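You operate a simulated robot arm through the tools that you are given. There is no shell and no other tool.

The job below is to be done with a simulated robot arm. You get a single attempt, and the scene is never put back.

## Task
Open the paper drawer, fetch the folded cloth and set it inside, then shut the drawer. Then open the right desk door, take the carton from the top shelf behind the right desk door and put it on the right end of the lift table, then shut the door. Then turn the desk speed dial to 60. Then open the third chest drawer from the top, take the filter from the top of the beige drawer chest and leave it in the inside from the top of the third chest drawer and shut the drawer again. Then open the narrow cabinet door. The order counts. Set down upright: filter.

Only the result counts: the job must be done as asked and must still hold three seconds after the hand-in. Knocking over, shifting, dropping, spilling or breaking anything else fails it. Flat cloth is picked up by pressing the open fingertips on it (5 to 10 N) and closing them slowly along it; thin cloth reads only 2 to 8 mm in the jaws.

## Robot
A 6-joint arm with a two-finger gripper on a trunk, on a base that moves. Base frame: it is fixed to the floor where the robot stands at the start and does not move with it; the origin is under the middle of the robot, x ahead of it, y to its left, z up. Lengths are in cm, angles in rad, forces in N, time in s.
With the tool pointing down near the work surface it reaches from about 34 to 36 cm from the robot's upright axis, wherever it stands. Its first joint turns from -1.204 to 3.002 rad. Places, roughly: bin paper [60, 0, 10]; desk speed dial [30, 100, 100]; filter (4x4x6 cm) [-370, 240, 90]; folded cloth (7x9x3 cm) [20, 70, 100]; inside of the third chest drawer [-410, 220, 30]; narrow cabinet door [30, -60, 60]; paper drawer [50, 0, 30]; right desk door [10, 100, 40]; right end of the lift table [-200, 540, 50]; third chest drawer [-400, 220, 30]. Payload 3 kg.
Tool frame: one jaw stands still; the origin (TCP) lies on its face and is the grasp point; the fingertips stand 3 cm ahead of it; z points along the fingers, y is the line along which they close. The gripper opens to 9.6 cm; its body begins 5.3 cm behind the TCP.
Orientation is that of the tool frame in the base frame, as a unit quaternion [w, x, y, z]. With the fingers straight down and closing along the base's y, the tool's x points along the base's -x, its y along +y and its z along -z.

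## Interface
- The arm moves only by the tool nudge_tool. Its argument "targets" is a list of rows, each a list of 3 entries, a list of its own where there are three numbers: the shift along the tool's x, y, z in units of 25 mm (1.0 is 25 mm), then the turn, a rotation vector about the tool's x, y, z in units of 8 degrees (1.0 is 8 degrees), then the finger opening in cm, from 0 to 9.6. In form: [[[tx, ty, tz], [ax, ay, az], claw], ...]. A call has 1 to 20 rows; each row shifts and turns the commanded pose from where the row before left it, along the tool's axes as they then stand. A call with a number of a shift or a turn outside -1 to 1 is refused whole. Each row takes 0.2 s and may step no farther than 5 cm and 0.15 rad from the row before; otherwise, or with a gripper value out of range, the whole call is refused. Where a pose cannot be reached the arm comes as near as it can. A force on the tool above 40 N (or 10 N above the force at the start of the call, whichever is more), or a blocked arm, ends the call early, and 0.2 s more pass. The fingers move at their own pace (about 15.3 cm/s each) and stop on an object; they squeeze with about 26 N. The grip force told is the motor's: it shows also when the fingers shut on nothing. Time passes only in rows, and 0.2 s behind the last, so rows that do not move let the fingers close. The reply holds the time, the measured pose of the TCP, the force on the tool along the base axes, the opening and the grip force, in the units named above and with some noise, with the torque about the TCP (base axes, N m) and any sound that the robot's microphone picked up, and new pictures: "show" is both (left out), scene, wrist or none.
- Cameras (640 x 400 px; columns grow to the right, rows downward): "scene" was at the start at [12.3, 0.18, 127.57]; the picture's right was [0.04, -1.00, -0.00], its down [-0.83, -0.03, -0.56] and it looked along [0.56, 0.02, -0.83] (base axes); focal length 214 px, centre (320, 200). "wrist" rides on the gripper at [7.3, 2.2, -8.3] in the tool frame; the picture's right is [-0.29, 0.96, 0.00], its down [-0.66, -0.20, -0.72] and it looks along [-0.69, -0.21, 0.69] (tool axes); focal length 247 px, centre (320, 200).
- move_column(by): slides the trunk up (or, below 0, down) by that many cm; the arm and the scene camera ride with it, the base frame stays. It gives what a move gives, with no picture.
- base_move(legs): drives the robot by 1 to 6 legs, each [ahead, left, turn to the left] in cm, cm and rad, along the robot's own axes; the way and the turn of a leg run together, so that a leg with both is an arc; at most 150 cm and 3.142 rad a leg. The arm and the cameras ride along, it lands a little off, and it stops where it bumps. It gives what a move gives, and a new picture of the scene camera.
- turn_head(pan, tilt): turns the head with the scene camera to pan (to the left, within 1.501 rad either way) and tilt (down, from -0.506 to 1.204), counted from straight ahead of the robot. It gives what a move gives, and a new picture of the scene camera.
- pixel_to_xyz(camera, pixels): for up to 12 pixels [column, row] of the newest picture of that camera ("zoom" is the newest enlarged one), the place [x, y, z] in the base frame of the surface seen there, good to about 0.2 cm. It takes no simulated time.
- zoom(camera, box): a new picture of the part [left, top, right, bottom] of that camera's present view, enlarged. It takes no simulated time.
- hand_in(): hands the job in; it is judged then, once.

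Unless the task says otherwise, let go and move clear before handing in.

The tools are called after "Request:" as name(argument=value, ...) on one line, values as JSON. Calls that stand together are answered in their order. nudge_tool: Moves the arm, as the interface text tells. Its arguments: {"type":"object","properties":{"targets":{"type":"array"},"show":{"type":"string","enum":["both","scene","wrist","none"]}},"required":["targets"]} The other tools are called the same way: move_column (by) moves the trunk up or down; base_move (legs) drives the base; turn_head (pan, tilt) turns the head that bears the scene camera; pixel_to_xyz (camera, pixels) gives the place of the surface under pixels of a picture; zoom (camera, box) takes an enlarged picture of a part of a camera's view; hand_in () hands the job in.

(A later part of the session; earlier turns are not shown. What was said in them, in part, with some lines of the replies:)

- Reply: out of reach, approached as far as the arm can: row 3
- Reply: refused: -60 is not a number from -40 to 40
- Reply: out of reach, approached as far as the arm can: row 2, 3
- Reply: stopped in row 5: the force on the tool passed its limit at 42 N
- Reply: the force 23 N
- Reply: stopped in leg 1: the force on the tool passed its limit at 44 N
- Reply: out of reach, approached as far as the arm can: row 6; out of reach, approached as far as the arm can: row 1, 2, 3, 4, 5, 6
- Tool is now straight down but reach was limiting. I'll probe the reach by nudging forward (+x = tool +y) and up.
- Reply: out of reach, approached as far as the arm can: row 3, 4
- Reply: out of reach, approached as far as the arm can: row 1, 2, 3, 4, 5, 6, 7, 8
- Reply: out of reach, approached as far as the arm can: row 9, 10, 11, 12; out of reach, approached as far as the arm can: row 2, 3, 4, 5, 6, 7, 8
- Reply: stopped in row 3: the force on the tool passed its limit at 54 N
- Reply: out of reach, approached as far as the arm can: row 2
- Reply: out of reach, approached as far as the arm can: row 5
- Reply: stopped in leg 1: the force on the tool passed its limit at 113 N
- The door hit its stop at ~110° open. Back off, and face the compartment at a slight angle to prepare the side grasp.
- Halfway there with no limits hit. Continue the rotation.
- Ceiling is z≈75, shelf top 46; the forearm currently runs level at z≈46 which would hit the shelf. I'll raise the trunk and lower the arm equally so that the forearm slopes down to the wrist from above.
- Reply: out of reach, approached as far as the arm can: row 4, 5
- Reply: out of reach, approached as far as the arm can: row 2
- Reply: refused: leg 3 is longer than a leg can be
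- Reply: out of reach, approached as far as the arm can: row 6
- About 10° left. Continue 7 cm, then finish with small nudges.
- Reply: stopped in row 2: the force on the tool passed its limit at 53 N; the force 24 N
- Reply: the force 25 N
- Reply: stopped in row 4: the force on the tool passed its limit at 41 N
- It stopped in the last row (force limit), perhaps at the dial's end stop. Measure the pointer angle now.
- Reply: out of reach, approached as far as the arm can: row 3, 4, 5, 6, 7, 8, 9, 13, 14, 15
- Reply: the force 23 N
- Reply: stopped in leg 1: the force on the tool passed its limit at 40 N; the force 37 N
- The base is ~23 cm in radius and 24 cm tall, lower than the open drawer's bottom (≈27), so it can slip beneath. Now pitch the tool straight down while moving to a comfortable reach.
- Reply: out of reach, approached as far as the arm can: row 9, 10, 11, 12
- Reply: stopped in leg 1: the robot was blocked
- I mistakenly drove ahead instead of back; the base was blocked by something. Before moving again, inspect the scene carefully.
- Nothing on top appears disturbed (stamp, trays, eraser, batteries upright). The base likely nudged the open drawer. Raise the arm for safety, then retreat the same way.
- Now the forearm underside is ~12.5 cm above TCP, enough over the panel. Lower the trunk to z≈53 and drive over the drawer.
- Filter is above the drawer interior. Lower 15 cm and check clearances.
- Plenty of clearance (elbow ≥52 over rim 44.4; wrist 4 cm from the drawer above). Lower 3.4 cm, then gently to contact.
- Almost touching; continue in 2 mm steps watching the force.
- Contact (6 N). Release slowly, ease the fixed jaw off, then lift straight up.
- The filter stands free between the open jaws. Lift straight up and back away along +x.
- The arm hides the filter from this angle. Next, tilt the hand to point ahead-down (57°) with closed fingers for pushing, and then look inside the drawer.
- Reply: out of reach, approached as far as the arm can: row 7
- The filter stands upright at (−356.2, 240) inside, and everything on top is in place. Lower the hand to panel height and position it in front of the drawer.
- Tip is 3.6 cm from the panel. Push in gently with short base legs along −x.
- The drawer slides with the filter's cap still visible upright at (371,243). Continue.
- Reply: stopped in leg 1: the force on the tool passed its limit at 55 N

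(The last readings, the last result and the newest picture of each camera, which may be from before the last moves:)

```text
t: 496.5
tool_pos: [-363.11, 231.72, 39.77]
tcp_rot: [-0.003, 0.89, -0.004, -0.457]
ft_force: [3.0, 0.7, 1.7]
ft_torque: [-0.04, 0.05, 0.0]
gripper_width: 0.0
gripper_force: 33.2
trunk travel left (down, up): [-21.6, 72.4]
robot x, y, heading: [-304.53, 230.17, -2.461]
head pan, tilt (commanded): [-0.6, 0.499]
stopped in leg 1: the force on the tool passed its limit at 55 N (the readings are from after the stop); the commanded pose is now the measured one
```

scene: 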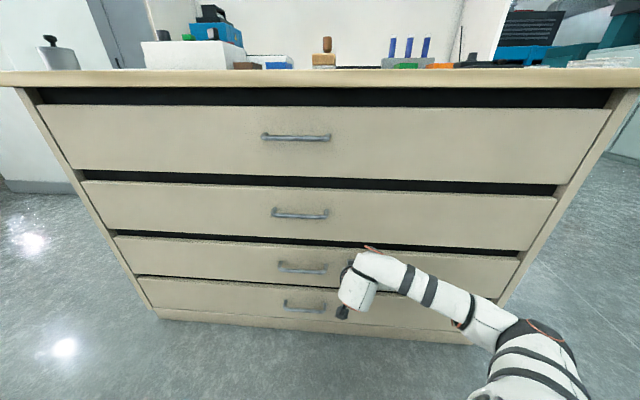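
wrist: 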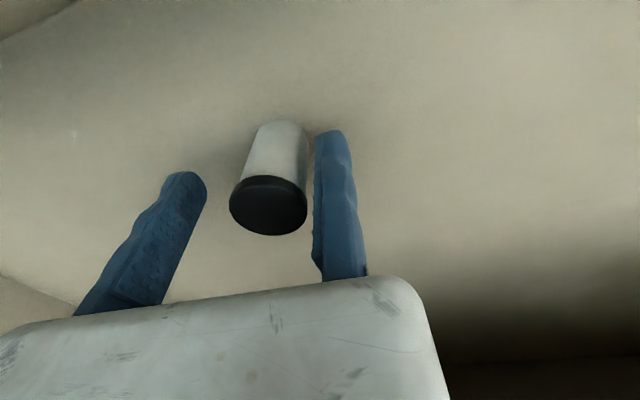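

A hard stop (55 N): check that the third drawer is flush.

Request:
pixel_to_xyz(camera="scene", pixels=[[220, 258], [440, 262], [220, 210], [220, 292], [250, 245]])

Request:
base_move(legs=[[-23.3, 19, 0]])

Request:
zoom(camera="scene", box=[100, 60, 540, 340])

```text
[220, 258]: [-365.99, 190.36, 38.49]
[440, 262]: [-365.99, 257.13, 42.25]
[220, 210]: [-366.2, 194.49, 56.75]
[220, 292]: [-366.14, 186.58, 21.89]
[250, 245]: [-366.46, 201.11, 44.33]
```

```text
t: 498.6
tool_pos: [-333.3, 231.57, 39.56]
tcp_rot: [-0.002, 0.89, -0.004, -0.456]
ft_force: [-0.7, 0.1, 0.2]
ft_torque: [-0.05, 0.01, -0.02]
gripper_width: 0.0
gripper_force: 33.1
trunk travel left (down, up): [-21.6, 72.4]
robot x, y, heading: [-274.75, 229.97, -2.46]
head pan, tilt (commanded): [-0.6, 0.499]
```

scene: 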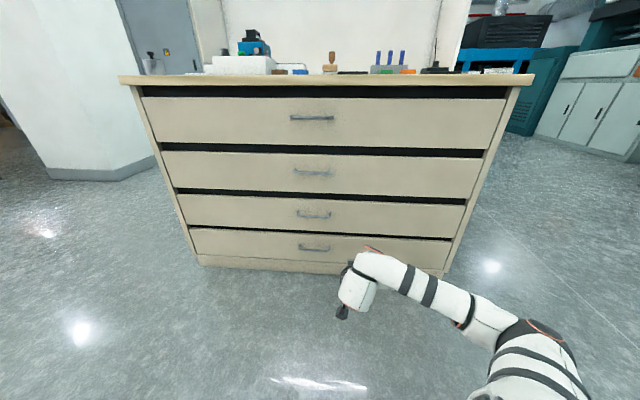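

```text
1.43 times, centred on (320, 200) of scene
```

zoom: 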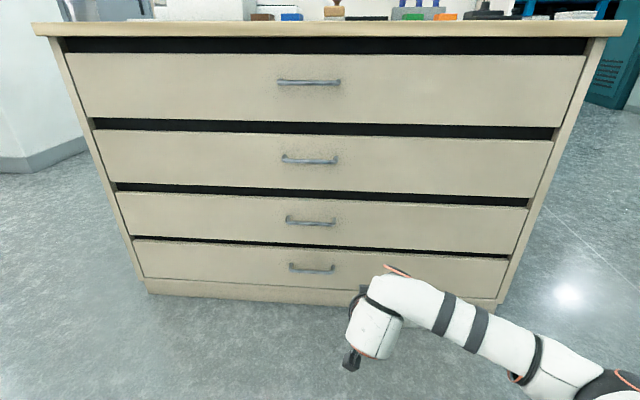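

The third drawer's face is flush at x=−366.0 with the others. Last part: drive to the narrow cabinet at (30,−60).

Request:
base_move(legs=[[-30, 20, 0], [0, 0, 2.46], [100, -95, 0], [80, -95, 0], [15, -50, 0]])

Request:
turn_head(pan=-0.3, tilt=0.3)

```text
t: 521.8
tool_pos: [4.13, -41.88, 39.77]
tcp_rot: [0.43, 0.297, 0.839, -0.153]
ft_force: [-0.1, -0.6, -0.3]
ft_torque: [0.02, -0.02, 0.02]
gripper_width: 0.0
gripper_force: 33.1
trunk travel left (down, up): [-21.6, 72.4]
robot x, y, heading: [-40.61, -4.91, 0.005]
head pan, tilt (commanded): [-0.6, 0.499]
```

scene: 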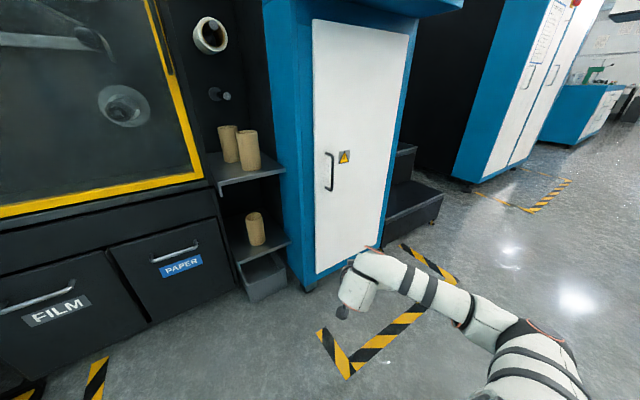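

```text
t: 522.6
tool_pos: [4.14, -41.9, 39.64]
tcp_rot: [0.43, 0.297, 0.839, -0.153]
ft_force: [0.0, -1.2, -0.2]
ft_torque: [0.0, 0.03, 0.02]
gripper_width: 0.01
gripper_force: 33.1
trunk travel left (down, up): [-21.6, 72.4]
robot x, y, heading: [-40.51, -4.48, 0.007]
head pan, tilt (commanded): [-0.3, 0.3]
```

scene: 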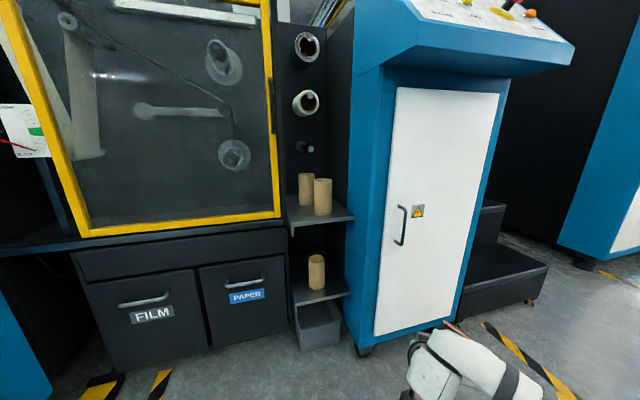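

The narrow cabinet's white door is in view; handle at (400,226) near its left edge, so the hinge is on the right. Measure.

Request:
zoom(camera="scene", box=[370, 180, 450, 260])

Request:
pixel_to_xyz(camera="scene", pixels=[[400, 95], [493, 100], [380, 325], [455, 308], [430, 250], [475, 200], [388, 250], [500, 150], [370, 200], [465, 290]])

```text
5.00 times, centred on (410, 220) of scene
```

zoom: 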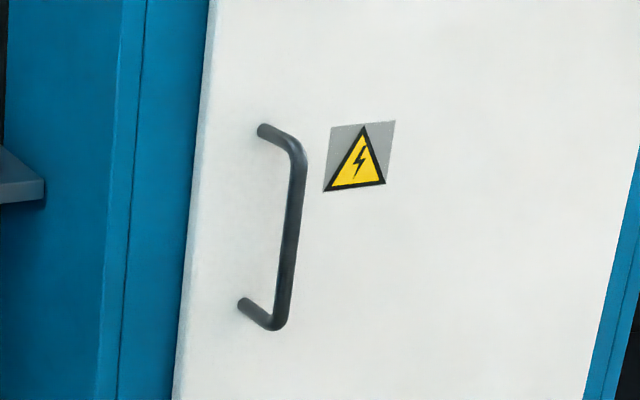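

```text
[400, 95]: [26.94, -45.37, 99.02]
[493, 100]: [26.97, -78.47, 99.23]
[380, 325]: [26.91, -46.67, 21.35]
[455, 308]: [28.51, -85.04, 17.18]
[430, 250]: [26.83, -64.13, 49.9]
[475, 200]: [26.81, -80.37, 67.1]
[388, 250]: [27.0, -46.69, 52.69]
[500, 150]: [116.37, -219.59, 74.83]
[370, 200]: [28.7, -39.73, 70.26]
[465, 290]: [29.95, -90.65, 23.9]
```

Request:
pixel_to_xyz(camera="zoom", pixels=[[300, 160], [293, 220], [286, 280], [270, 135], [265, 318], [252, 308], [210, 220], [590, 350], [620, 200], [296, 190]])

```text
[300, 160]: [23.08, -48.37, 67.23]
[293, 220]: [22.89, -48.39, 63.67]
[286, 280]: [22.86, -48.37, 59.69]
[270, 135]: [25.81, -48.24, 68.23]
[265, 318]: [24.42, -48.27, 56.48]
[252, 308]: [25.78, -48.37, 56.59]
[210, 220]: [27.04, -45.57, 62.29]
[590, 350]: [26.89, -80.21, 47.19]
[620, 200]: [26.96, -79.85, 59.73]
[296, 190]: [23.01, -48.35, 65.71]
```

Handle: vertical bar at x≈23.4, y=−48.4, z 56–68; door x=27 from y −45 to hinge at y≈−81. I'll back off, turn so the hand points +x, and pitch it to horizontal with jaws open.

Request:
base_move(legs=[[-18, 0, 0], [0, 0, 0.67]])

Request:
nudge_tool(targets=[[[-0.86, 0, 0], [0, -1, 0], 4], [[-0.86, 0, 0], [0, -1, 0], 9.6], [[-0.86, 0, 0], [0, -1, 0], 9.6], [[-0.86, 0, 0], [0, -1, 0], 9.6]], show="none")

Request:
move_column(by=13)

```text
t: 525.9
tool_pos: [0.09, -5.94, 39.81]
tcp_rot: [0.456, 0.003, 0.89, -0.002]
ft_force: [-0.7, 0.0, 0.0]
ft_torque: [0.01, -0.01, -0.02]
gripper_width: 0.0
gripper_force: 33.0
trunk travel left (down, up): [-21.6, 72.4]
robot x, y, heading: [-58.14, -4.52, 0.685]
head pan, tilt (commanded): [-0.3, 0.3]
```

scene: 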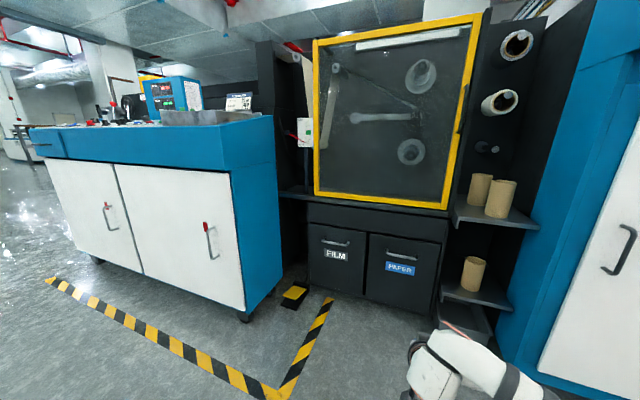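

```text
t: 526.9
tool_pos: [3.81, -9.94, 49.22]
tcp_rot: [0.657, 0.02, 0.753, -0.038]
ft_force: [0.6, -0.5, -0.1]
ft_torque: [-0.01, 0.04, -0.02]
gripper_width: 9.61
gripper_force: 0.1
out of reach, approached as far as the arm can: row 1, 2, 3, 4
trunk travel left (down, up): [-21.6, 72.4]
robot x, y, heading: [-58.04, -4.18, 0.682]
head pan, tilt (commanded): [-0.3, 0.3]
```

```text
t: 528.5
tool_pos: [3.75, -9.92, 62.54]
tcp_rot: [0.656, 0.019, 0.753, -0.038]
ft_force: [-0.9, -0.2, 0.1]
ft_torque: [0.02, -0.04, -0.02]
gripper_width: 9.62
gripper_force: 0.1
trunk travel left (down, up): [-34.6, 59.4]
robot x, y, heading: [-58.6, -4.47, 0.68]
head pan, tilt (commanded): [-0.3, 0.3]
```

The hand now points +x nearly level. Shift right along −y to line up with the handle, staying 11 cm short.

Request:
base_move(legs=[[-17.4, -34.3, 0]])

Request:
nudge_tool(targets=[[[0, 0, 0], [0, 0, 0], 9.6]], show="wrist")

```text
t: 530.9
tool_pos: [11.95, -47.27, 62.41]
tcp_rot: [0.657, 0.018, 0.753, -0.036]
ft_force: [0.6, -0.5, 0.1]
ft_torque: [0.01, -0.03, 0.0]
gripper_width: 9.64
gripper_force: 0.0
trunk travel left (down, up): [-34.6, 59.4]
robot x, y, heading: [-50.22, -42.25, 0.685]
head pan, tilt (commanded): [-0.3, 0.3]
```

scene: 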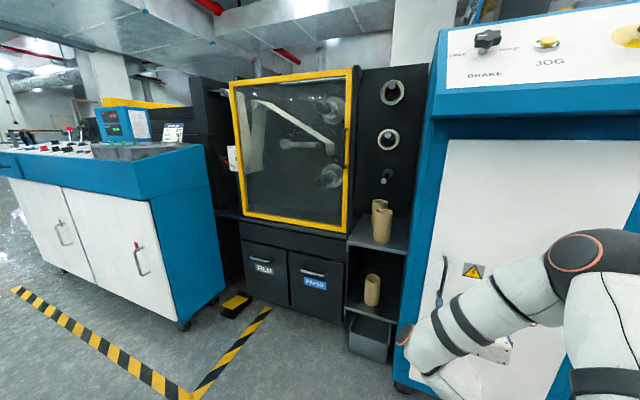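

```text
t: 531.3
tool_pos: [12.09, -47.38, 62.26]
tcp_rot: [0.656, 0.018, 0.753, -0.037]
ft_force: [0.6, 0.4, -0.1]
ft_torque: [0.03, -0.01, 0.01]
gripper_width: 9.59
gripper_force: 0.1
trunk travel left (down, up): [-34.6, 59.4]
robot x, y, heading: [-49.83, -42.5, 0.686]
head pan, tilt (commanded): [-0.3, 0.3]
```

wrist: 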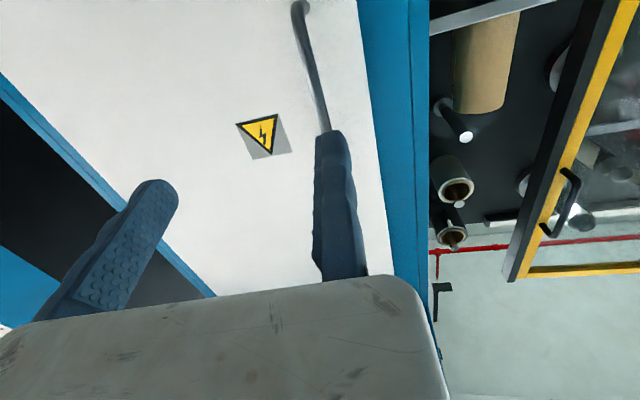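

The bar is just ahead of the fixed finger's left side. Advance along +x by 6.5 cm (0.4 to +y) and check.

Request:
base_move(legs=[[5.3, -3.8, 0]])

Request:
nudge_tool(targets=[[[0, 0, 0], [0, 0, 0], 9.6]], show="wrist")

```text
t: 532.3
tool_pos: [18.45, -46.85, 62.37]
tcp_rot: [0.656, 0.018, 0.753, -0.037]
ft_force: [0.5, 0.7, 0.3]
ft_torque: [-0.02, 0.01, -0.02]
gripper_width: 9.61
gripper_force: 0.1
trunk travel left (down, up): [-34.6, 59.4]
robot x, y, heading: [-43.56, -41.84, 0.687]
head pan, tilt (commanded): [-0.3, 0.3]
```

scene: 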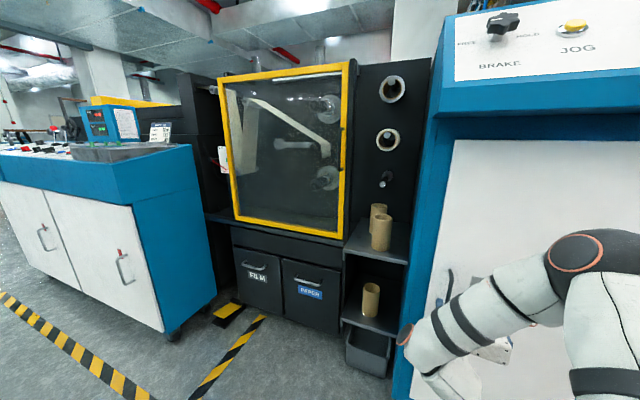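

```text
t: 532.7
tool_pos: [18.47, -46.98, 62.41]
tcp_rot: [0.656, 0.019, 0.753, -0.037]
ft_force: [-0.5, -0.4, -0.2]
ft_torque: [0.03, 0.01, 0.03]
gripper_width: 9.6
gripper_force: 0.0
trunk travel left (down, up): [-34.6, 59.4]
robot x, y, heading: [-43.22, -42.02, 0.683]
head pan, tilt (commanded): [-0.3, 0.3]
```

wrist: 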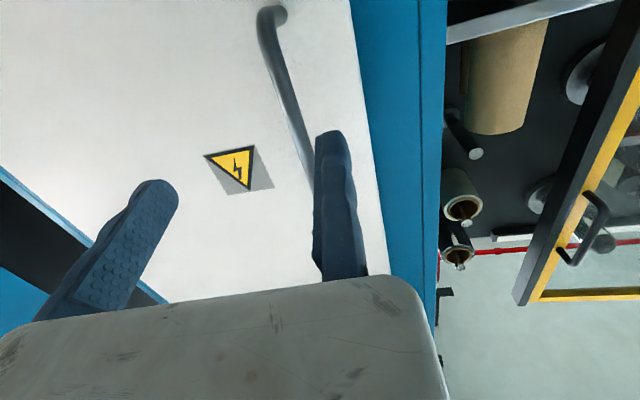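

The bar now lies left of the fixed finger at (300,150). Advance 3.9 cm and close.

Request:
base_move(legs=[[3.0, -2.5, 0]])

Request:
nudge_tool(targets=[[[0, 0, 0], [0, 0, 0], 7], [[0, 0, 0], [0, 0, 0], 5], [[0, 0, 0], [0, 0, 0], 3]], show="wrist")

```text
t: 533.6
tool_pos: [22.39, -46.99, 62.25]
tcp_rot: [0.656, 0.018, 0.753, -0.037]
ft_force: [-0.9, -0.6, -0.7]
ft_torque: [0.01, 0.01, -0.01]
gripper_width: 9.6
gripper_force: 0.0
trunk travel left (down, up): [-34.6, 59.4]
robot x, y, heading: [-39.97, -41.9, 0.684]
head pan, tilt (commanded): [-0.3, 0.3]
```

scene: 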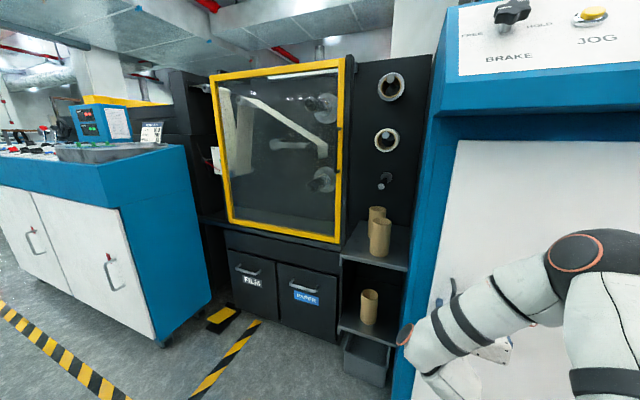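

```text
t: 534.4
tool_pos: [22.33, -47.1, 62.31]
tcp_rot: [0.657, 0.018, 0.753, -0.036]
ft_force: [0.6, 1.1, 0.1]
ft_torque: [0.05, 0.0, -0.02]
gripper_width: 3.01
gripper_force: 0.1
trunk travel left (down, up): [-34.6, 59.4]
robot x, y, heading: [-39.58, -41.81, 0.685]
head pan, tilt (commanded): [-0.3, 0.3]
```

wrist: 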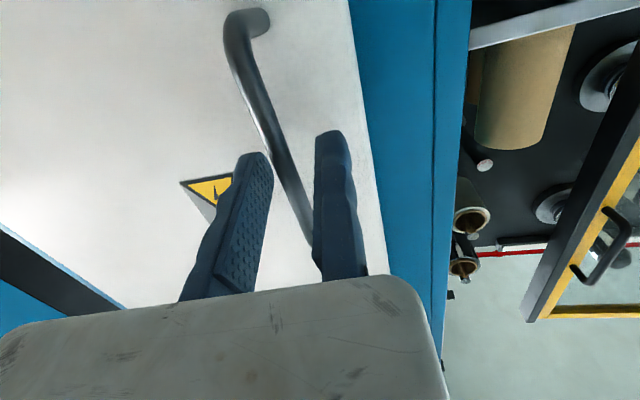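

The bar is between the jaws. Shift 0.6 cm toward it and close firmly.

Request:
nudge_tool(targets=[[[0, -0.22, 0], [0, 0, 0], 2.2], [[0, 0, 0], [0, 0, 0], 1.2], [[0, 0, 0], [0, 0, 0], 0.5], [[0, 0, 0], [0, 0, 0], 0], [[0, 0, 0], [0, 0, 0], 0]], show="wrist")

```text
t: 535.6
tool_pos: [22.44, -47.33, 62.33]
tcp_rot: [0.657, 0.021, 0.753, -0.036]
ft_force: [2.4, -25.4, 3.1]
ft_torque: [0.16, -0.19, -0.21]
gripper_width: 1.72
gripper_force: 26.3
out of reach, approached as far as the arm can: row 1
trunk travel left (down, up): [-34.6, 59.4]
robot x, y, heading: [-39.59, -41.96, 0.688]
head pan, tilt (commanded): [-0.3, 0.3]
```

wrist: 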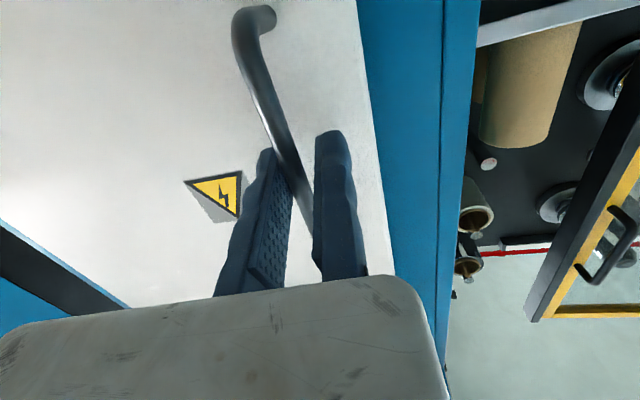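

The fixed jaw still has a small gap (arm at its limit). Shift the base 0.8 cm toward −y while gripping.

Request:
base_move(legs=[[-0.5, -0.65, 0]])

Request:
nudge_tool(targets=[[[0, 0, 0], [0, 0, 0], 0], [[0, 0, 0], [0, 0, 0], 0]], show="none")

```text
t: 536.3
tool_pos: [22.28, -48.1, 62.37]
tcp_rot: [0.657, 0.021, 0.753, -0.036]
ft_force: [-5.5, -23.2, 2.5]
ft_torque: [0.69, 0.13, -0.29]
gripper_width: 1.0
gripper_force: 43.5
trunk travel left (down, up): [-34.6, 59.4]
robot x, y, heading: [-40.12, -42.5, 0.686]
head pan, tilt (commanded): [-0.3, 0.3]
```

scene: 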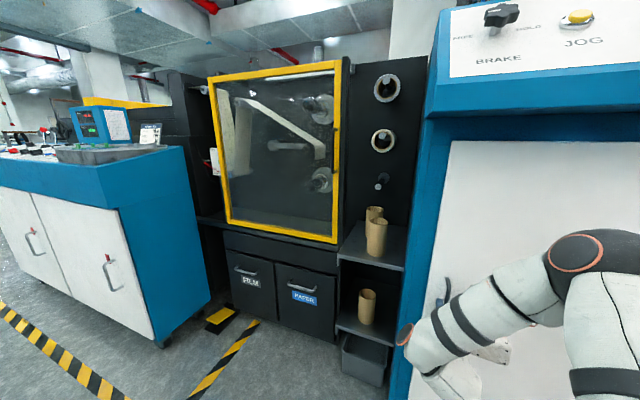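

```text
t: 536.9
tool_pos: [22.29, -48.02, 62.33]
tcp_rot: [0.657, 0.021, 0.753, -0.037]
ft_force: [-2.9, -11.0, 2.0]
ft_torque: [0.81, -0.33, -0.16]
gripper_width: 0.99
gripper_force: 43.7
trunk travel left (down, up): [-34.6, 59.4]
robot x, y, heading: [-39.71, -42.78, 0.685]
head pan, tilt (commanded): [-0.3, 0.3]
```

Grip is firm (0.99 cm, 44 N). Pull along the arc around the hinge (27,−81): first a small leg.

Request:
base_move(legs=[[-7.2, -2.74, 0.1]])

```text
t: 538.0
tool_pos: [19.01, -48.63, 62.36]
tcp_rot: [0.658, -0.017, 0.753, -0.003]
ft_force: [3.4, -13.9, 5.0]
ft_torque: [0.79, -0.09, -0.15]
gripper_width: 1.02
gripper_force: 43.5
trunk travel left (down, up): [-34.6, 59.4]
robot x, y, heading: [-43.22, -49.87, 0.784]
head pan, tilt (commanded): [-0.3, 0.3]
```

scene: 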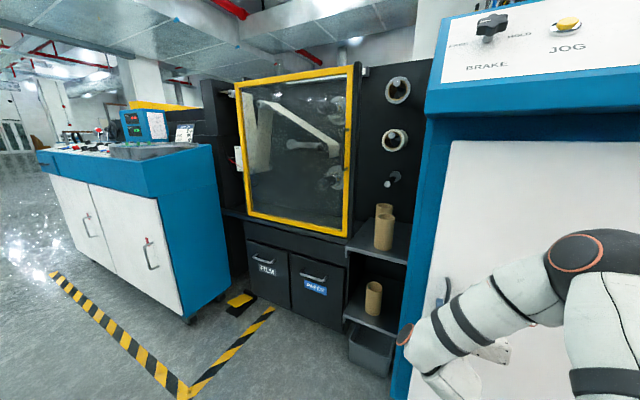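

Arc matches. Continue with three legs.

Request:
base_move(legs=[[-8.64, -3.29, 0.12], [-8.64, -3.29, 0.12], [-8.64, -3.29, 0.12]])

```text
t: 540.1
tool_pos: [11.41, -51.66, 62.37]
tcp_rot: [0.654, -0.108, 0.745, 0.077]
ft_force: [0.0, -1.2, -4.7]
ft_torque: [1.12, -0.15, -0.05]
gripper_width: 0.99
gripper_force: 43.4
trunk travel left (down, up): [-34.6, 59.4]
robot x, y, heading: [-48.53, -67.73, 1.03]
head pan, tilt (commanded): [-0.3, 0.3]
stopped in leg 3: the force on the tool passed its limit at 41 N (the readings are from after the stop); the commanded pose is now the measured one
```

scene: 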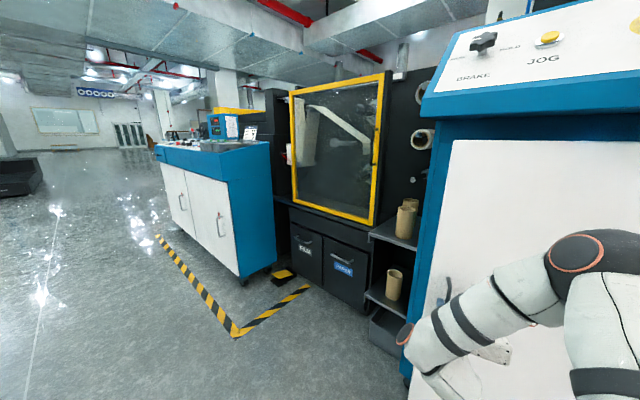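

The door is ~20° open; a force blip stopped it but the geometry is consistent. Continue in smaller legs.

Request:
base_move(legs=[[-7.16, -2.75, 0.1], [-7.16, -2.75, 0.1]])

Request:
base_move(legs=[[-7.16, -2.75, 0.1], [-7.16, -2.75, 0.1]])

```text
t: 541.8
tool_pos: [6.21, -55.35, 62.48]
tcp_rot: [0.644, -0.18, 0.73, 0.141]
ft_force: [9.5, -12.7, -2.1]
ft_torque: [0.71, 0.45, -0.11]
gripper_width: 0.99
gripper_force: 43.5
trunk travel left (down, up): [-34.6, 59.4]
robot x, y, heading: [-49.75, -83.12, 1.237]
head pan, tilt (commanded): [-0.3, 0.3]
```

scene: 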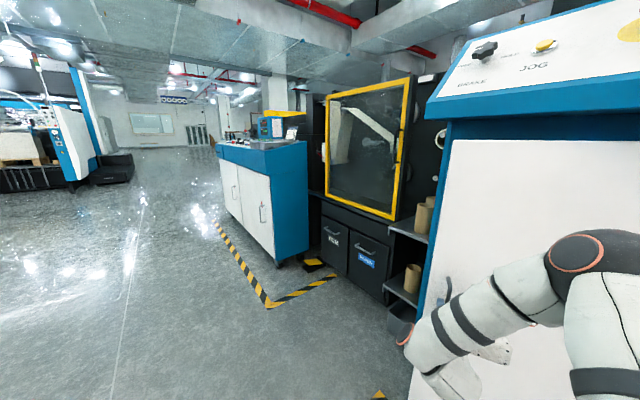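

```text
t: 543.5
tool_pos: [1.52, -60.24, 62.36]
tcp_rot: [0.626, -0.252, 0.708, 0.206]
ft_force: [20.1, -15.9, -1.3]
ft_torque: [0.53, 0.39, -0.21]
gripper_width: 1.01
gripper_force: 43.6
trunk travel left (down, up): [-34.6, 59.4]
robot x, y, heading: [-47.84, -98.56, 1.436]
head pan, tilt (commanded): [-0.3, 0.3]
```

scene: 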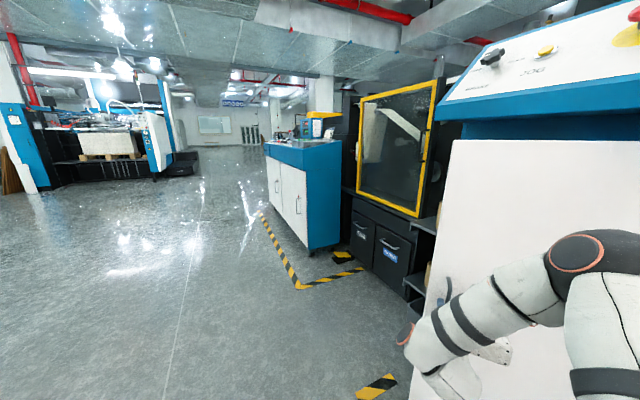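

At ~43°; the tool is being pulled slightly toward the hinge, so I trim the arc inward and continue.

Request:
base_move(legs=[[-7.4, -3.15, 0.1], [-7.2, -2.85, 0.1]])

Request:
base_move(legs=[[-7.2, -2.85, 0.1], [-7.2, -2.85, 0.1]])

```text
t: 545.2
tool_pos: [-2.0, -65.67, 62.45]
tcp_rot: [0.603, -0.325, 0.679, 0.264]
ft_force: [-30.2, 16.5, -7.9]
ft_torque: [0.77, 1.23, 0.34]
gripper_width: 1.01
gripper_force: 43.2
trunk travel left (down, up): [-34.6, 59.4]
robot x, y, heading: [-42.39, -113.35, 1.64]
head pan, tilt (commanded): [-0.3, 0.3]
```

scene: 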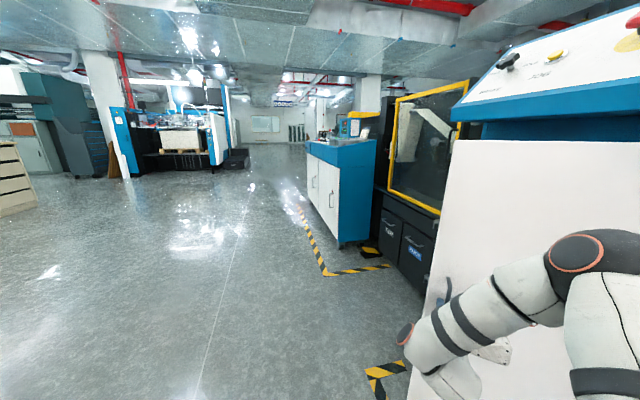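

```text
t: 546.9
tool_pos: [-4.36, -71.71, 62.41]
tcp_rot: [0.572, -0.394, 0.643, 0.324]
ft_force: [-36.4, 12.7, -6.5]
ft_torque: [0.41, 1.46, 0.41]
gripper_width: 1.02
gripper_force: 43.0
trunk travel left (down, up): [-34.6, 59.4]
robot x, y, heading: [-34.0, -126.66, 1.834]
head pan, tilt (commanded): [-0.3, 0.3]
```

scene: 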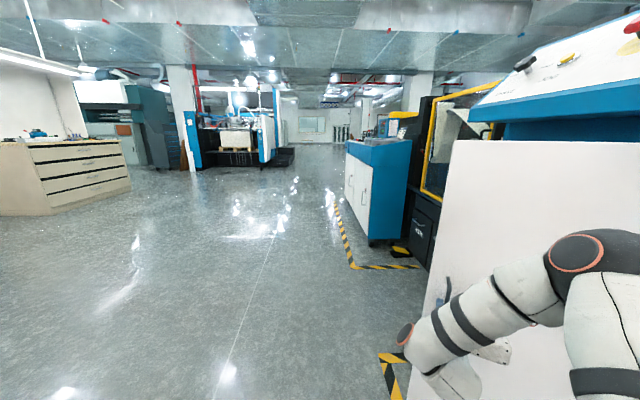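

At ~66°. The force is now outward, so trim the arc outward a bit and finish with two or three legs.

Request:
base_move(legs=[[-6.8, -2.2, 0.1]])

Request:
base_move(legs=[[-7.16, -2.75, 0.1], [-7.16, -2.75, 0.1]])

```text
t: 547.9
tool_pos: [-5.12, -75.1, 62.39]
tcp_rot: [0.554, -0.421, 0.624, 0.355]
ft_force: [28.5, -6.5, 1.4]
ft_torque: [0.56, 0.43, -0.29]
gripper_width: 0.99
gripper_force: 43.5
trunk travel left (down, up): [-34.6, 59.4]
robot x, y, heading: [-30.06, -132.34, 1.931]
head pan, tilt (commanded): [-0.3, 0.3]
```

scene: 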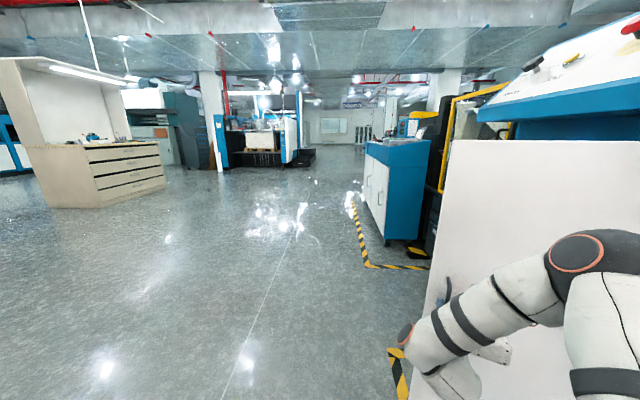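

```text
t: 549.6
tool_pos: [-5.58, -81.61, 62.41]
tcp_rot: [0.516, -0.48, 0.579, 0.409]
ft_force: [35.6, 0.7, 2.3]
ft_torque: [0.27, 0.47, -0.34]
gripper_width: 1.02
gripper_force: 43.6
trunk travel left (down, up): [-34.6, 59.4]
robot x, y, heading: [-19.04, -142.65, 2.136]
head pan, tilt (commanded): [-0.3, 0.3]
```

scene: 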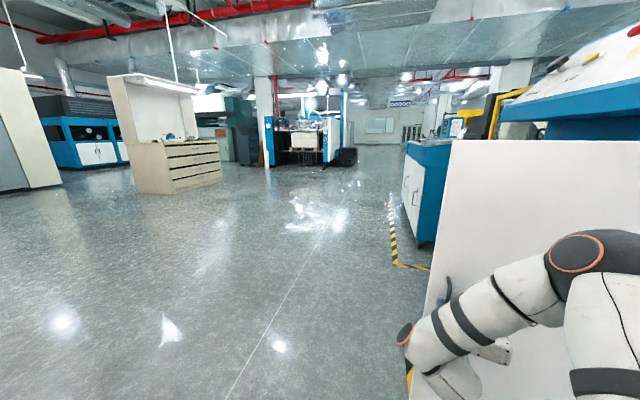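

The door is ~83° open. Relieve the side force, release the handle and back away.

Request:
base_move(legs=[[-0.25, -0.4, 0]])

Request:
nudge_tool(targets=[[[0, 0, 0], [0, 0, 0], 2], [[0, 0, 0], [0, 0, 0], 5], [[0, 0, 0], [0, 0, 0], 9.6], [[0, 0, 0], [0, 0, 0], 9.6]], show="wrist")

```text
t: 550.3
tool_pos: [-5.62, -81.55, 62.33]
tcp_rot: [0.517, -0.482, 0.578, 0.407]
ft_force: [-11.5, -0.5, -4.3]
ft_torque: [0.35, 1.1, 0.15]
gripper_width: 0.98
gripper_force: 43.4
trunk travel left (down, up): [-34.6, 59.4]
robot x, y, heading: [-18.17, -142.55, 2.135]
head pan, tilt (commanded): [-0.3, 0.3]
```

scene: 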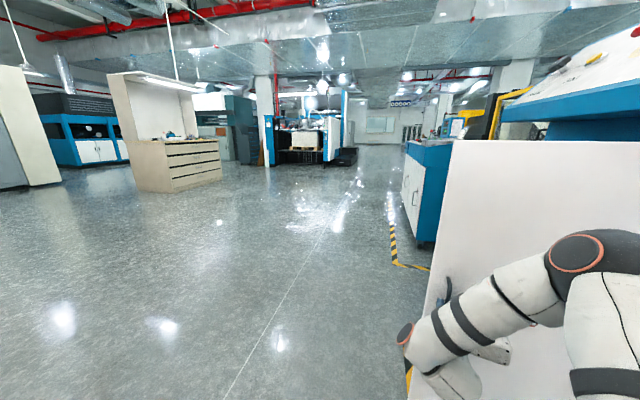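

```text
t: 551.3
tool_pos: [-5.64, -81.54, 62.56]
tcp_rot: [0.517, -0.482, 0.578, 0.407]
ft_force: [-6.5, -0.3, -2.6]
ft_torque: [-0.05, 0.13, 0.04]
gripper_width: 9.59
gripper_force: 0.1
trunk travel left (down, up): [-34.6, 59.4]
robot x, y, heading: [-18.41, -142.42, 2.133]
head pan, tilt (commanded): [-0.3, 0.3]
```

wrist: 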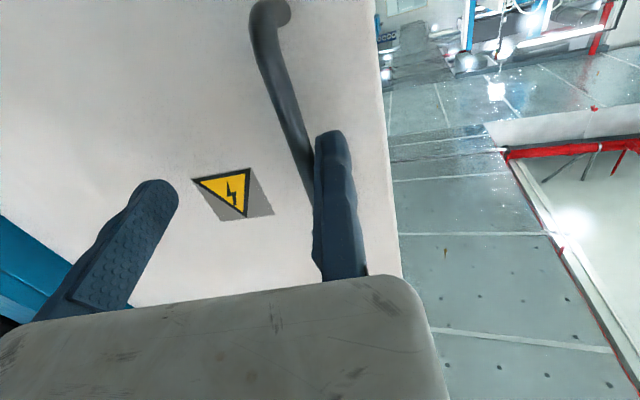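

Request:
nudge_tool(targets=[[[0, 0.15, 0], [0, 0, 0], 9.6], [[0, 0, -0.8], [0, 0, 0], 9.6], [[0, 0, -0.8], [0, 0, 0], 9.6]], show="wrist")

Request:
base_move(legs=[[-14, 13, 0]])

Request:
turn_head(pan=-1.0, tilt=0.3)

```text
t: 552.1
tool_pos: [-6.69, -85.41, 62.94]
tcp_rot: [0.518, -0.481, 0.578, 0.408]
ft_force: [0.1, 0.3, 0.0]
ft_torque: [0.03, -0.01, 0.0]
gripper_width: 9.59
gripper_force: 0.1
trunk travel left (down, up): [-34.6, 59.4]
robot x, y, heading: [-18.33, -142.41, 2.131]
head pan, tilt (commanded): [-0.3, 0.3]
```

wrist: 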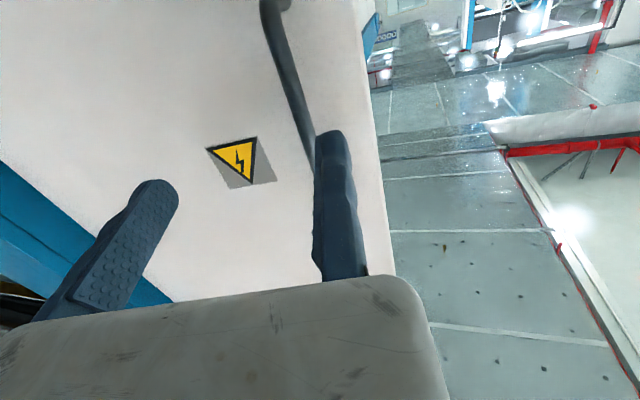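

```text
t: 553.7
tool_pos: [-10.11, -103.95, 63.04]
tcp_rot: [0.519, -0.48, 0.579, 0.407]
ft_force: [0.0, -0.4, -0.2]
ft_torque: [-0.02, -0.03, 0.0]
gripper_width: 9.57
gripper_force: 0.1
trunk travel left (down, up): [-34.6, 59.4]
robot x, y, heading: [-21.64, -161.57, 2.136]
head pan, tilt (commanded): [-0.3, 0.3]
```

scene: 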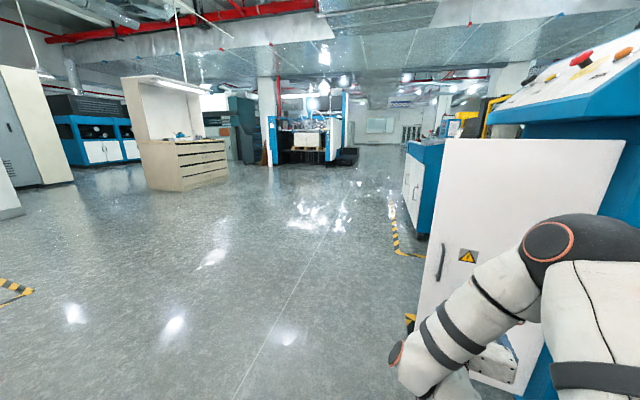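

```text
t: 554.8
tool_pos: [-10.16, -103.99, 62.92]
tcp_rot: [0.518, -0.481, 0.579, 0.407]
ft_force: [-0.5, -0.3, 0.8]
ft_torque: [0.0, 0.01, -0.01]
gripper_width: 9.62
gripper_force: 0.1
trunk travel left (down, up): [-34.6, 59.4]
robot x, y, heading: [-21.63, -161.33, 2.136]
head pan, tilt (commanded): [-1.0, 0.3]
```

scene: 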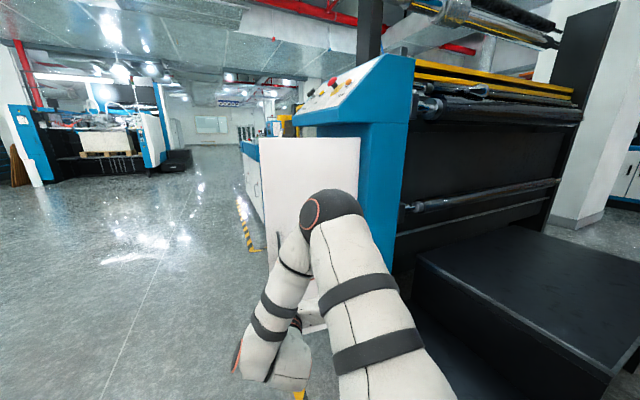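

Request:
pixel_to_xyz(camera="scene", pixels=[[275, 180], [345, 160], [300, 200], [355, 150]])

```text
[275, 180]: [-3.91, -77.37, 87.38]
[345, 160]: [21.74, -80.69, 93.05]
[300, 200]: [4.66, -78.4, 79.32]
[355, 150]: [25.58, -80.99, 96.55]
```

The door stands at 83°. To be safe I'll push it further open from the inside: close the fingers and drive around its free end.

Request:
nudge_tool(targets=[[[0, 0, 0], [0, 0, 0], 4], [[0, 0, 0], [0, 0, 0], 0], [[0, 0, 0], [0, 0, 0], 0]], show="none")

Request:
base_move(legs=[[40.1, 63.4, 0], [66, -41.8, 0], [66, -41.8, 0], [0, 0, -2.936]])

Request:
turn_head(pan=0.3, tilt=0.3)

```text
t: 555.5
tool_pos: [-10.16, -104.1, 62.86]
tcp_rot: [0.518, -0.481, 0.579, 0.407]
ft_force: [-0.2, 1.0, -0.5]
ft_torque: [-0.03, 0.01, 0.01]
gripper_width: 0.0
gripper_force: 25.7
trunk travel left (down, up): [-34.6, 59.4]
robot x, y, heading: [-21.67, -161.0, 2.131]
head pan, tilt (commanded): [-1.0, 0.3]
```

```text
t: 574.1
tool_pos: [-96.24, -63.84, 62.96]
tcp_rot: [0.464, 0.519, 0.546, -0.466]
ft_force: [-0.7, 0.6, -1.0]
ft_torque: [0.02, -0.01, 0.03]
gripper_width: 0.02
gripper_force: 26.2
trunk travel left (down, up): [-34.6, 59.4]
robot x, y, heading: [-98.32, -5.53, -0.773]
head pan, tilt (commanded): [-1.0, 0.3]
```

scene: 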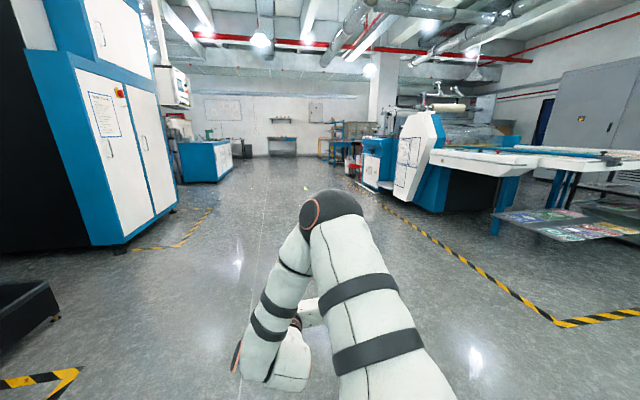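

```text
t: 575.5
tool_pos: [-96.23, -63.8, 62.96]
tcp_rot: [0.464, 0.519, 0.545, -0.467]
ft_force: [0.7, 0.5, -0.3]
ft_torque: [0.01, -0.01, 0.03]
gripper_width: 0.04
gripper_force: 26.1
trunk travel left (down, up): [-34.6, 59.4]
robot x, y, heading: [-98.12, -5.34, -0.774]
head pan, tilt (commanded): [0.3, 0.3]
```

scene: 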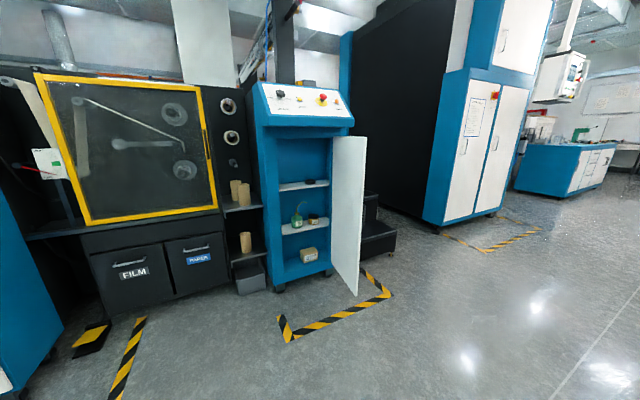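

The cabinet is clearly open. Measure the door's inner face before pushing further.

Request:
pixel_to_xyz(camera="scene", pixels=[[340, 200], [358, 200], [350, 160], [335, 240], [365, 145], [352, 280]])

Request:
zoom(camera="scene", box=[230, 70, 430, 310])

```text
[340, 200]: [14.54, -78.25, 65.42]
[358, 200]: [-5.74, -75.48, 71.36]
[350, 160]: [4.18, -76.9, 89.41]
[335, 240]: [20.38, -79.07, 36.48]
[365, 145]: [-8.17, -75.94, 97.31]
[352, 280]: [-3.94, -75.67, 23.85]
```

```text
1.67 times, centred on (330, 190) of scene
```

zoom: 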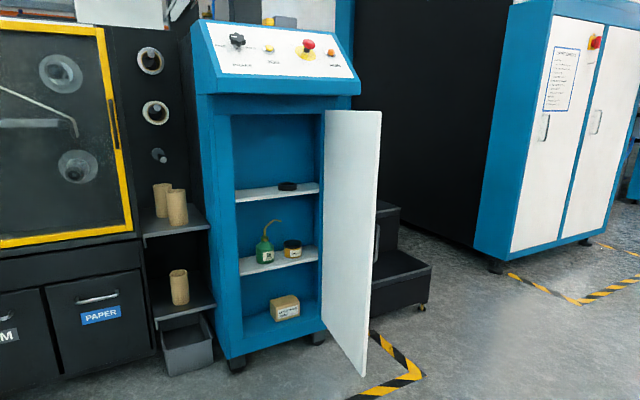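

Request:
turn_head(pan=-0.9, tilt=0.6)

Request:
pixel_to_xyz(camera="scene", pixels=[[300, 120], [330, 120], [280, 150], [260, 200], [270, 250], [350, 200], [380, 250], [330, 90], [300, 250], [290, 90]])

```text
t: 576.9
tool_pos: [-96.27, -63.67, 62.88]
tcp_rot: [0.464, 0.519, 0.545, -0.467]
ft_force: [0.3, -0.9, -0.4]
ft_torque: [-0.02, -0.01, 0.01]
gripper_width: 0.0
gripper_force: 26.0
trunk travel left (down, up): [-34.6, 59.4]
robot x, y, heading: [-98.13, -5.6, -0.768]
head pan, tilt (commanded): [-0.901, 0.6]
```

scene: 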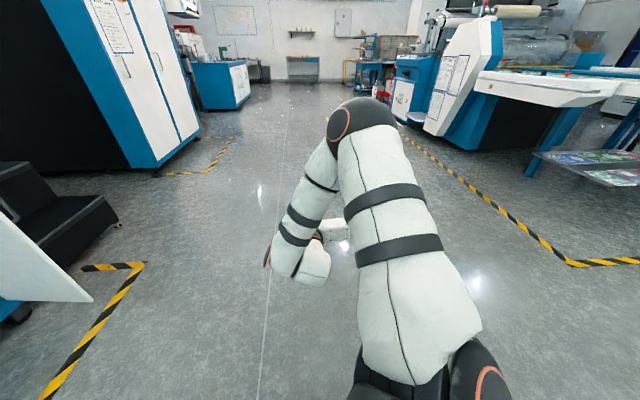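

```text
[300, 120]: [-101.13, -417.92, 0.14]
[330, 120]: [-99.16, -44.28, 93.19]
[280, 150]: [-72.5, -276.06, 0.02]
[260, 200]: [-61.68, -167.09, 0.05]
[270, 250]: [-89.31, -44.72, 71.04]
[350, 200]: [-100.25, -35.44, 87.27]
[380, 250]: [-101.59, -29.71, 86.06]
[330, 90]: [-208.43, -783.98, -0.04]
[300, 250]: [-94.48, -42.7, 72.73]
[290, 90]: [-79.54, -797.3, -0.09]
```

The arm stays within ~13 cm of the robot's x, so I can drive along +x in front of the cabinet and then push −y.

Request:
base_move(legs=[[66.5, 65, 0]])

Request:
base_move(legs=[[7, -7.2, 0]])

```text
t: 581.8
tool_pos: [-3.64, -64.27, 62.93]
tcp_rot: [0.463, 0.52, 0.545, -0.467]
ft_force: [0.7, 0.2, -0.6]
ft_torque: [-0.03, 0.03, -0.05]
gripper_width: 0.0
gripper_force: 25.7
trunk travel left (down, up): [-34.6, 59.4]
robot x, y, heading: [-5.43, -5.34, -0.777]
head pan, tilt (commanded): [-0.901, 0.6]
```

scene: 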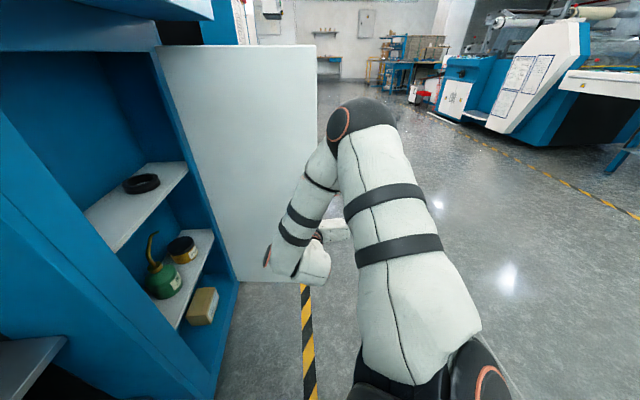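

```text
t: 582.9
tool_pos: [-3.72, -74.46, 62.83]
tcp_rot: [0.464, 0.52, 0.545, -0.467]
ft_force: [-0.1, 0.1, 0.0]
ft_torque: [-0.08, 0.02, 0.01]
gripper_width: 0.01
gripper_force: 26.0
trunk travel left (down, up): [-34.6, 59.4]
robot x, y, heading: [-5.5, -15.97, -0.779]
head pan, tilt (commanded): [-0.901, 0.6]
```

scene: 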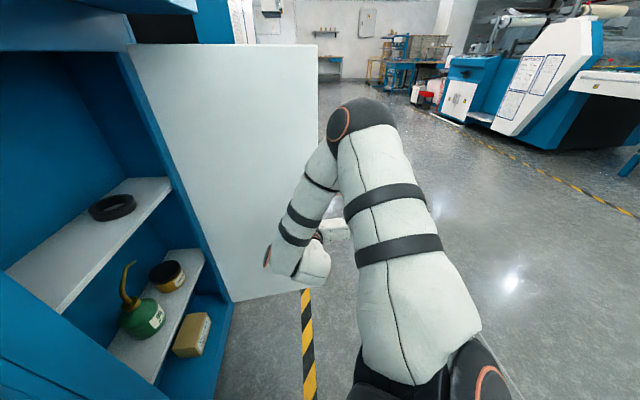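

Touching the door now. Push gently in 3 cm steps until it stops.

Request:
base_move(legs=[[2.1, -2.15, 0]])

Request:
base_move(legs=[[2.1, -2.15, 0]])

Request:
base_move(legs=[[2.1, -2.15, 0]])

```text
t: 583.8
tool_pos: [-3.85, -77.38, 62.92]
tcp_rot: [0.464, 0.52, 0.544, -0.467]
ft_force: [0.5, 0.9, -0.2]
ft_torque: [-0.03, -0.03, -0.03]
gripper_width: 0.01
gripper_force: 25.8
trunk travel left (down, up): [-34.6, 59.4]
robot x, y, heading: [-5.37, -18.62, -0.775]
head pan, tilt (commanded): [-0.901, 0.6]
```

scene: 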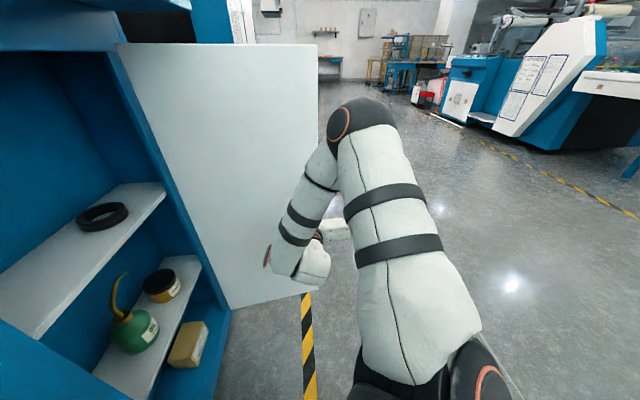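

```text
t: 584.6
tool_pos: [-3.77, -80.41, 62.86]
tcp_rot: [0.463, 0.52, 0.544, -0.468]
ft_force: [-0.5, -1.0, 0.1]
ft_torque: [-0.02, 0.02, 0.0]
gripper_width: 0.02
gripper_force: 25.8
trunk travel left (down, up): [-34.6, 59.4]
robot x, y, heading: [-5.63, -21.89, -0.775]
head pan, tilt (commanded): [-0.901, 0.6]
```

scene: 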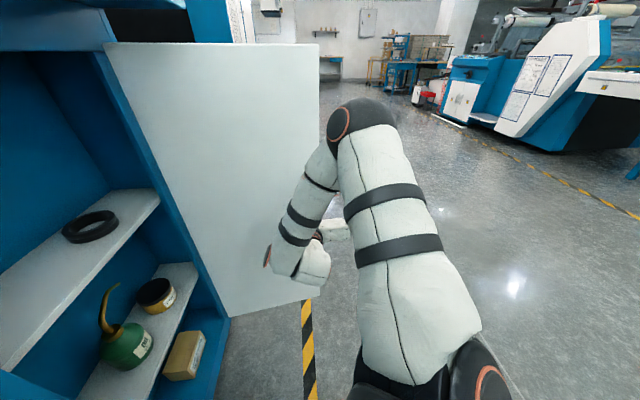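

```text
t: 585.4
tool_pos: [-3.78, -83.41, 62.83]
tcp_rot: [0.463, 0.52, 0.545, -0.467]
ft_force: [0.6, -0.3, 0.0]
ft_torque: [-0.01, -0.02, 0.06]
gripper_width: 0.02
gripper_force: 25.9
trunk travel left (down, up): [-34.6, 59.4]
robot x, y, heading: [-5.49, -25.05, -0.78]
head pan, tilt (commanded): [-0.901, 0.6]
```

scene: 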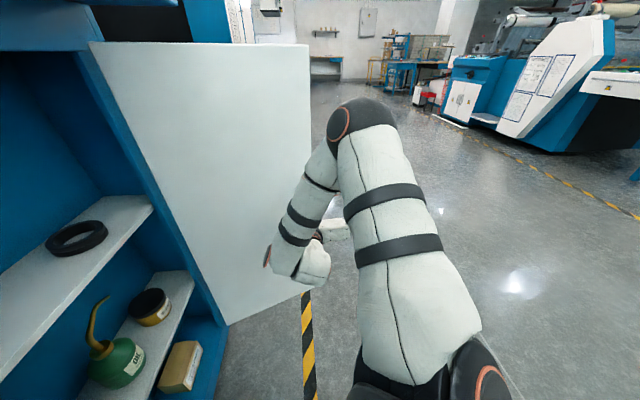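

The door is now about 100° open with no resistance. Back off and take a final look at it.

Request:
base_move(legs=[[-14, 14.4, 0], [-50, -48, 0]])

Request:
turn_head(pan=0.4, tilt=0.3)

Request:
pixel_to_xyz(camera="scene", pixels=[[340, 200], [360, 200], [380, 200]])

```text
t: 590.4
tool_pos: [-73.08, -62.94, 62.92]
tcp_rot: [0.463, 0.52, 0.544, -0.467]
ft_force: [0.2, -0.6, -0.6]
ft_torque: [0.01, -0.02, 0.01]
gripper_width: 0.0
gripper_force: 25.7
trunk travel left (down, up): [-34.6, 59.4]
robot x, y, heading: [-75.05, -4.4, -0.771]
head pan, tilt (commanded): [-0.901, 0.6]
```

scene: 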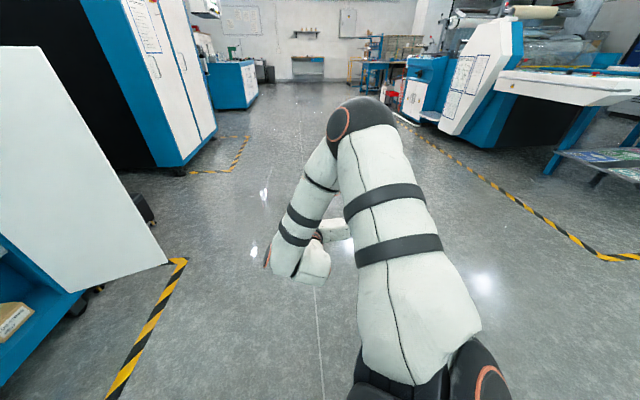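

```text
t: 591.9
tool_pos: [-73.04, -62.84, 62.85]
tcp_rot: [0.463, 0.52, 0.544, -0.468]
ft_force: [-0.2, -0.5, 1.0]
ft_torque: [0.02, 0.02, 0.03]
gripper_width: 0.01
gripper_force: 25.8
trunk travel left (down, up): [-34.6, 59.4]
robot x, y, heading: [-75.02, -4.66, -0.774]
head pan, tilt (commanded): [0.4, 0.3]
```

scene: 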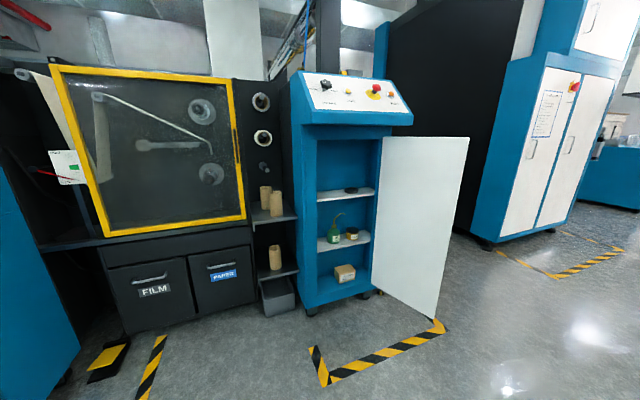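

```text
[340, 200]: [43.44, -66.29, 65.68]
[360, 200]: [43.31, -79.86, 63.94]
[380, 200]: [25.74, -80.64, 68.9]
```

The narrow cabinet door is wide open; PAPER and FILM drawers are shut. A last glance at the desk before handing in.

Request:
turn_head(pan=1.45, tilt=0.3)

Request:
pixel_to_xyz(camera="scene", pixels=[[300, 250], [350, 250], [400, 250]])

```text
t: 593.2
tool_pos: [-73.04, -62.84, 62.87]
tcp_rot: [0.464, 0.52, 0.544, -0.468]
ft_force: [-0.4, 0.7, -0.2]
ft_torque: [0.0, 0.02, 0.02]
gripper_width: 0.01
gripper_force: 26.0
trunk travel left (down, up): [-34.6, 59.4]
robot x, y, heading: [-74.63, -4.21, -0.776]
head pan, tilt (commanded): [1.45, 0.3]
```

scene: 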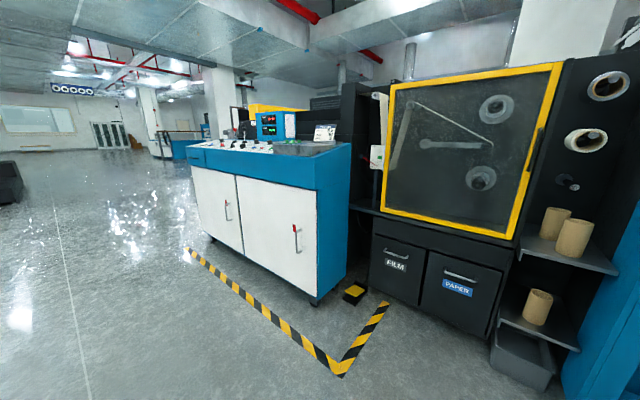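

```text
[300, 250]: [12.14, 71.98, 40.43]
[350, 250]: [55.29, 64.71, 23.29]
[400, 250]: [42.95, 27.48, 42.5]
```

Both desk doors and both drawers are shut, the dial was last read at about 60, and the tool is empty and clear of everything. I'm handing in the job.

Request:
hand_in()

```text
The job is handed in.
```

I worked through all five parts in the order you gave and handed the job in. I don't have the verdict.

- **Cloth:** The folded cloth is in the paper drawer and the drawer is shut. I let it go about 15 cm above the drawer floor because the arm could not reach lower. It landed flat inside.
- **Carton:** It stands upright on the right end of the lift table, at about (-196.5, 539). The right desk door measured flush when I shut it and was still closed at my last look.
- **Dial:** The pointer reads about 59.7 by my measurement. After the first try it was about one unit short, so I gripped it again and turned it a little further.
- **Filter:** It was standing upright in the third chest drawer when I last saw it, just before the drawer closed. The drawer's front is flush with the others; I could not see inside after that.
- **Narrow cabinet door:** It stands open at roughly 100°.

**Driving mistake:** While carrying the filter, I drove the base forward instead of back and ran into the chest. That pushed the open third drawer in by about 4 cm. I checked the chest and everything on its top afterwards, and nothing appeared knocked over or moved.
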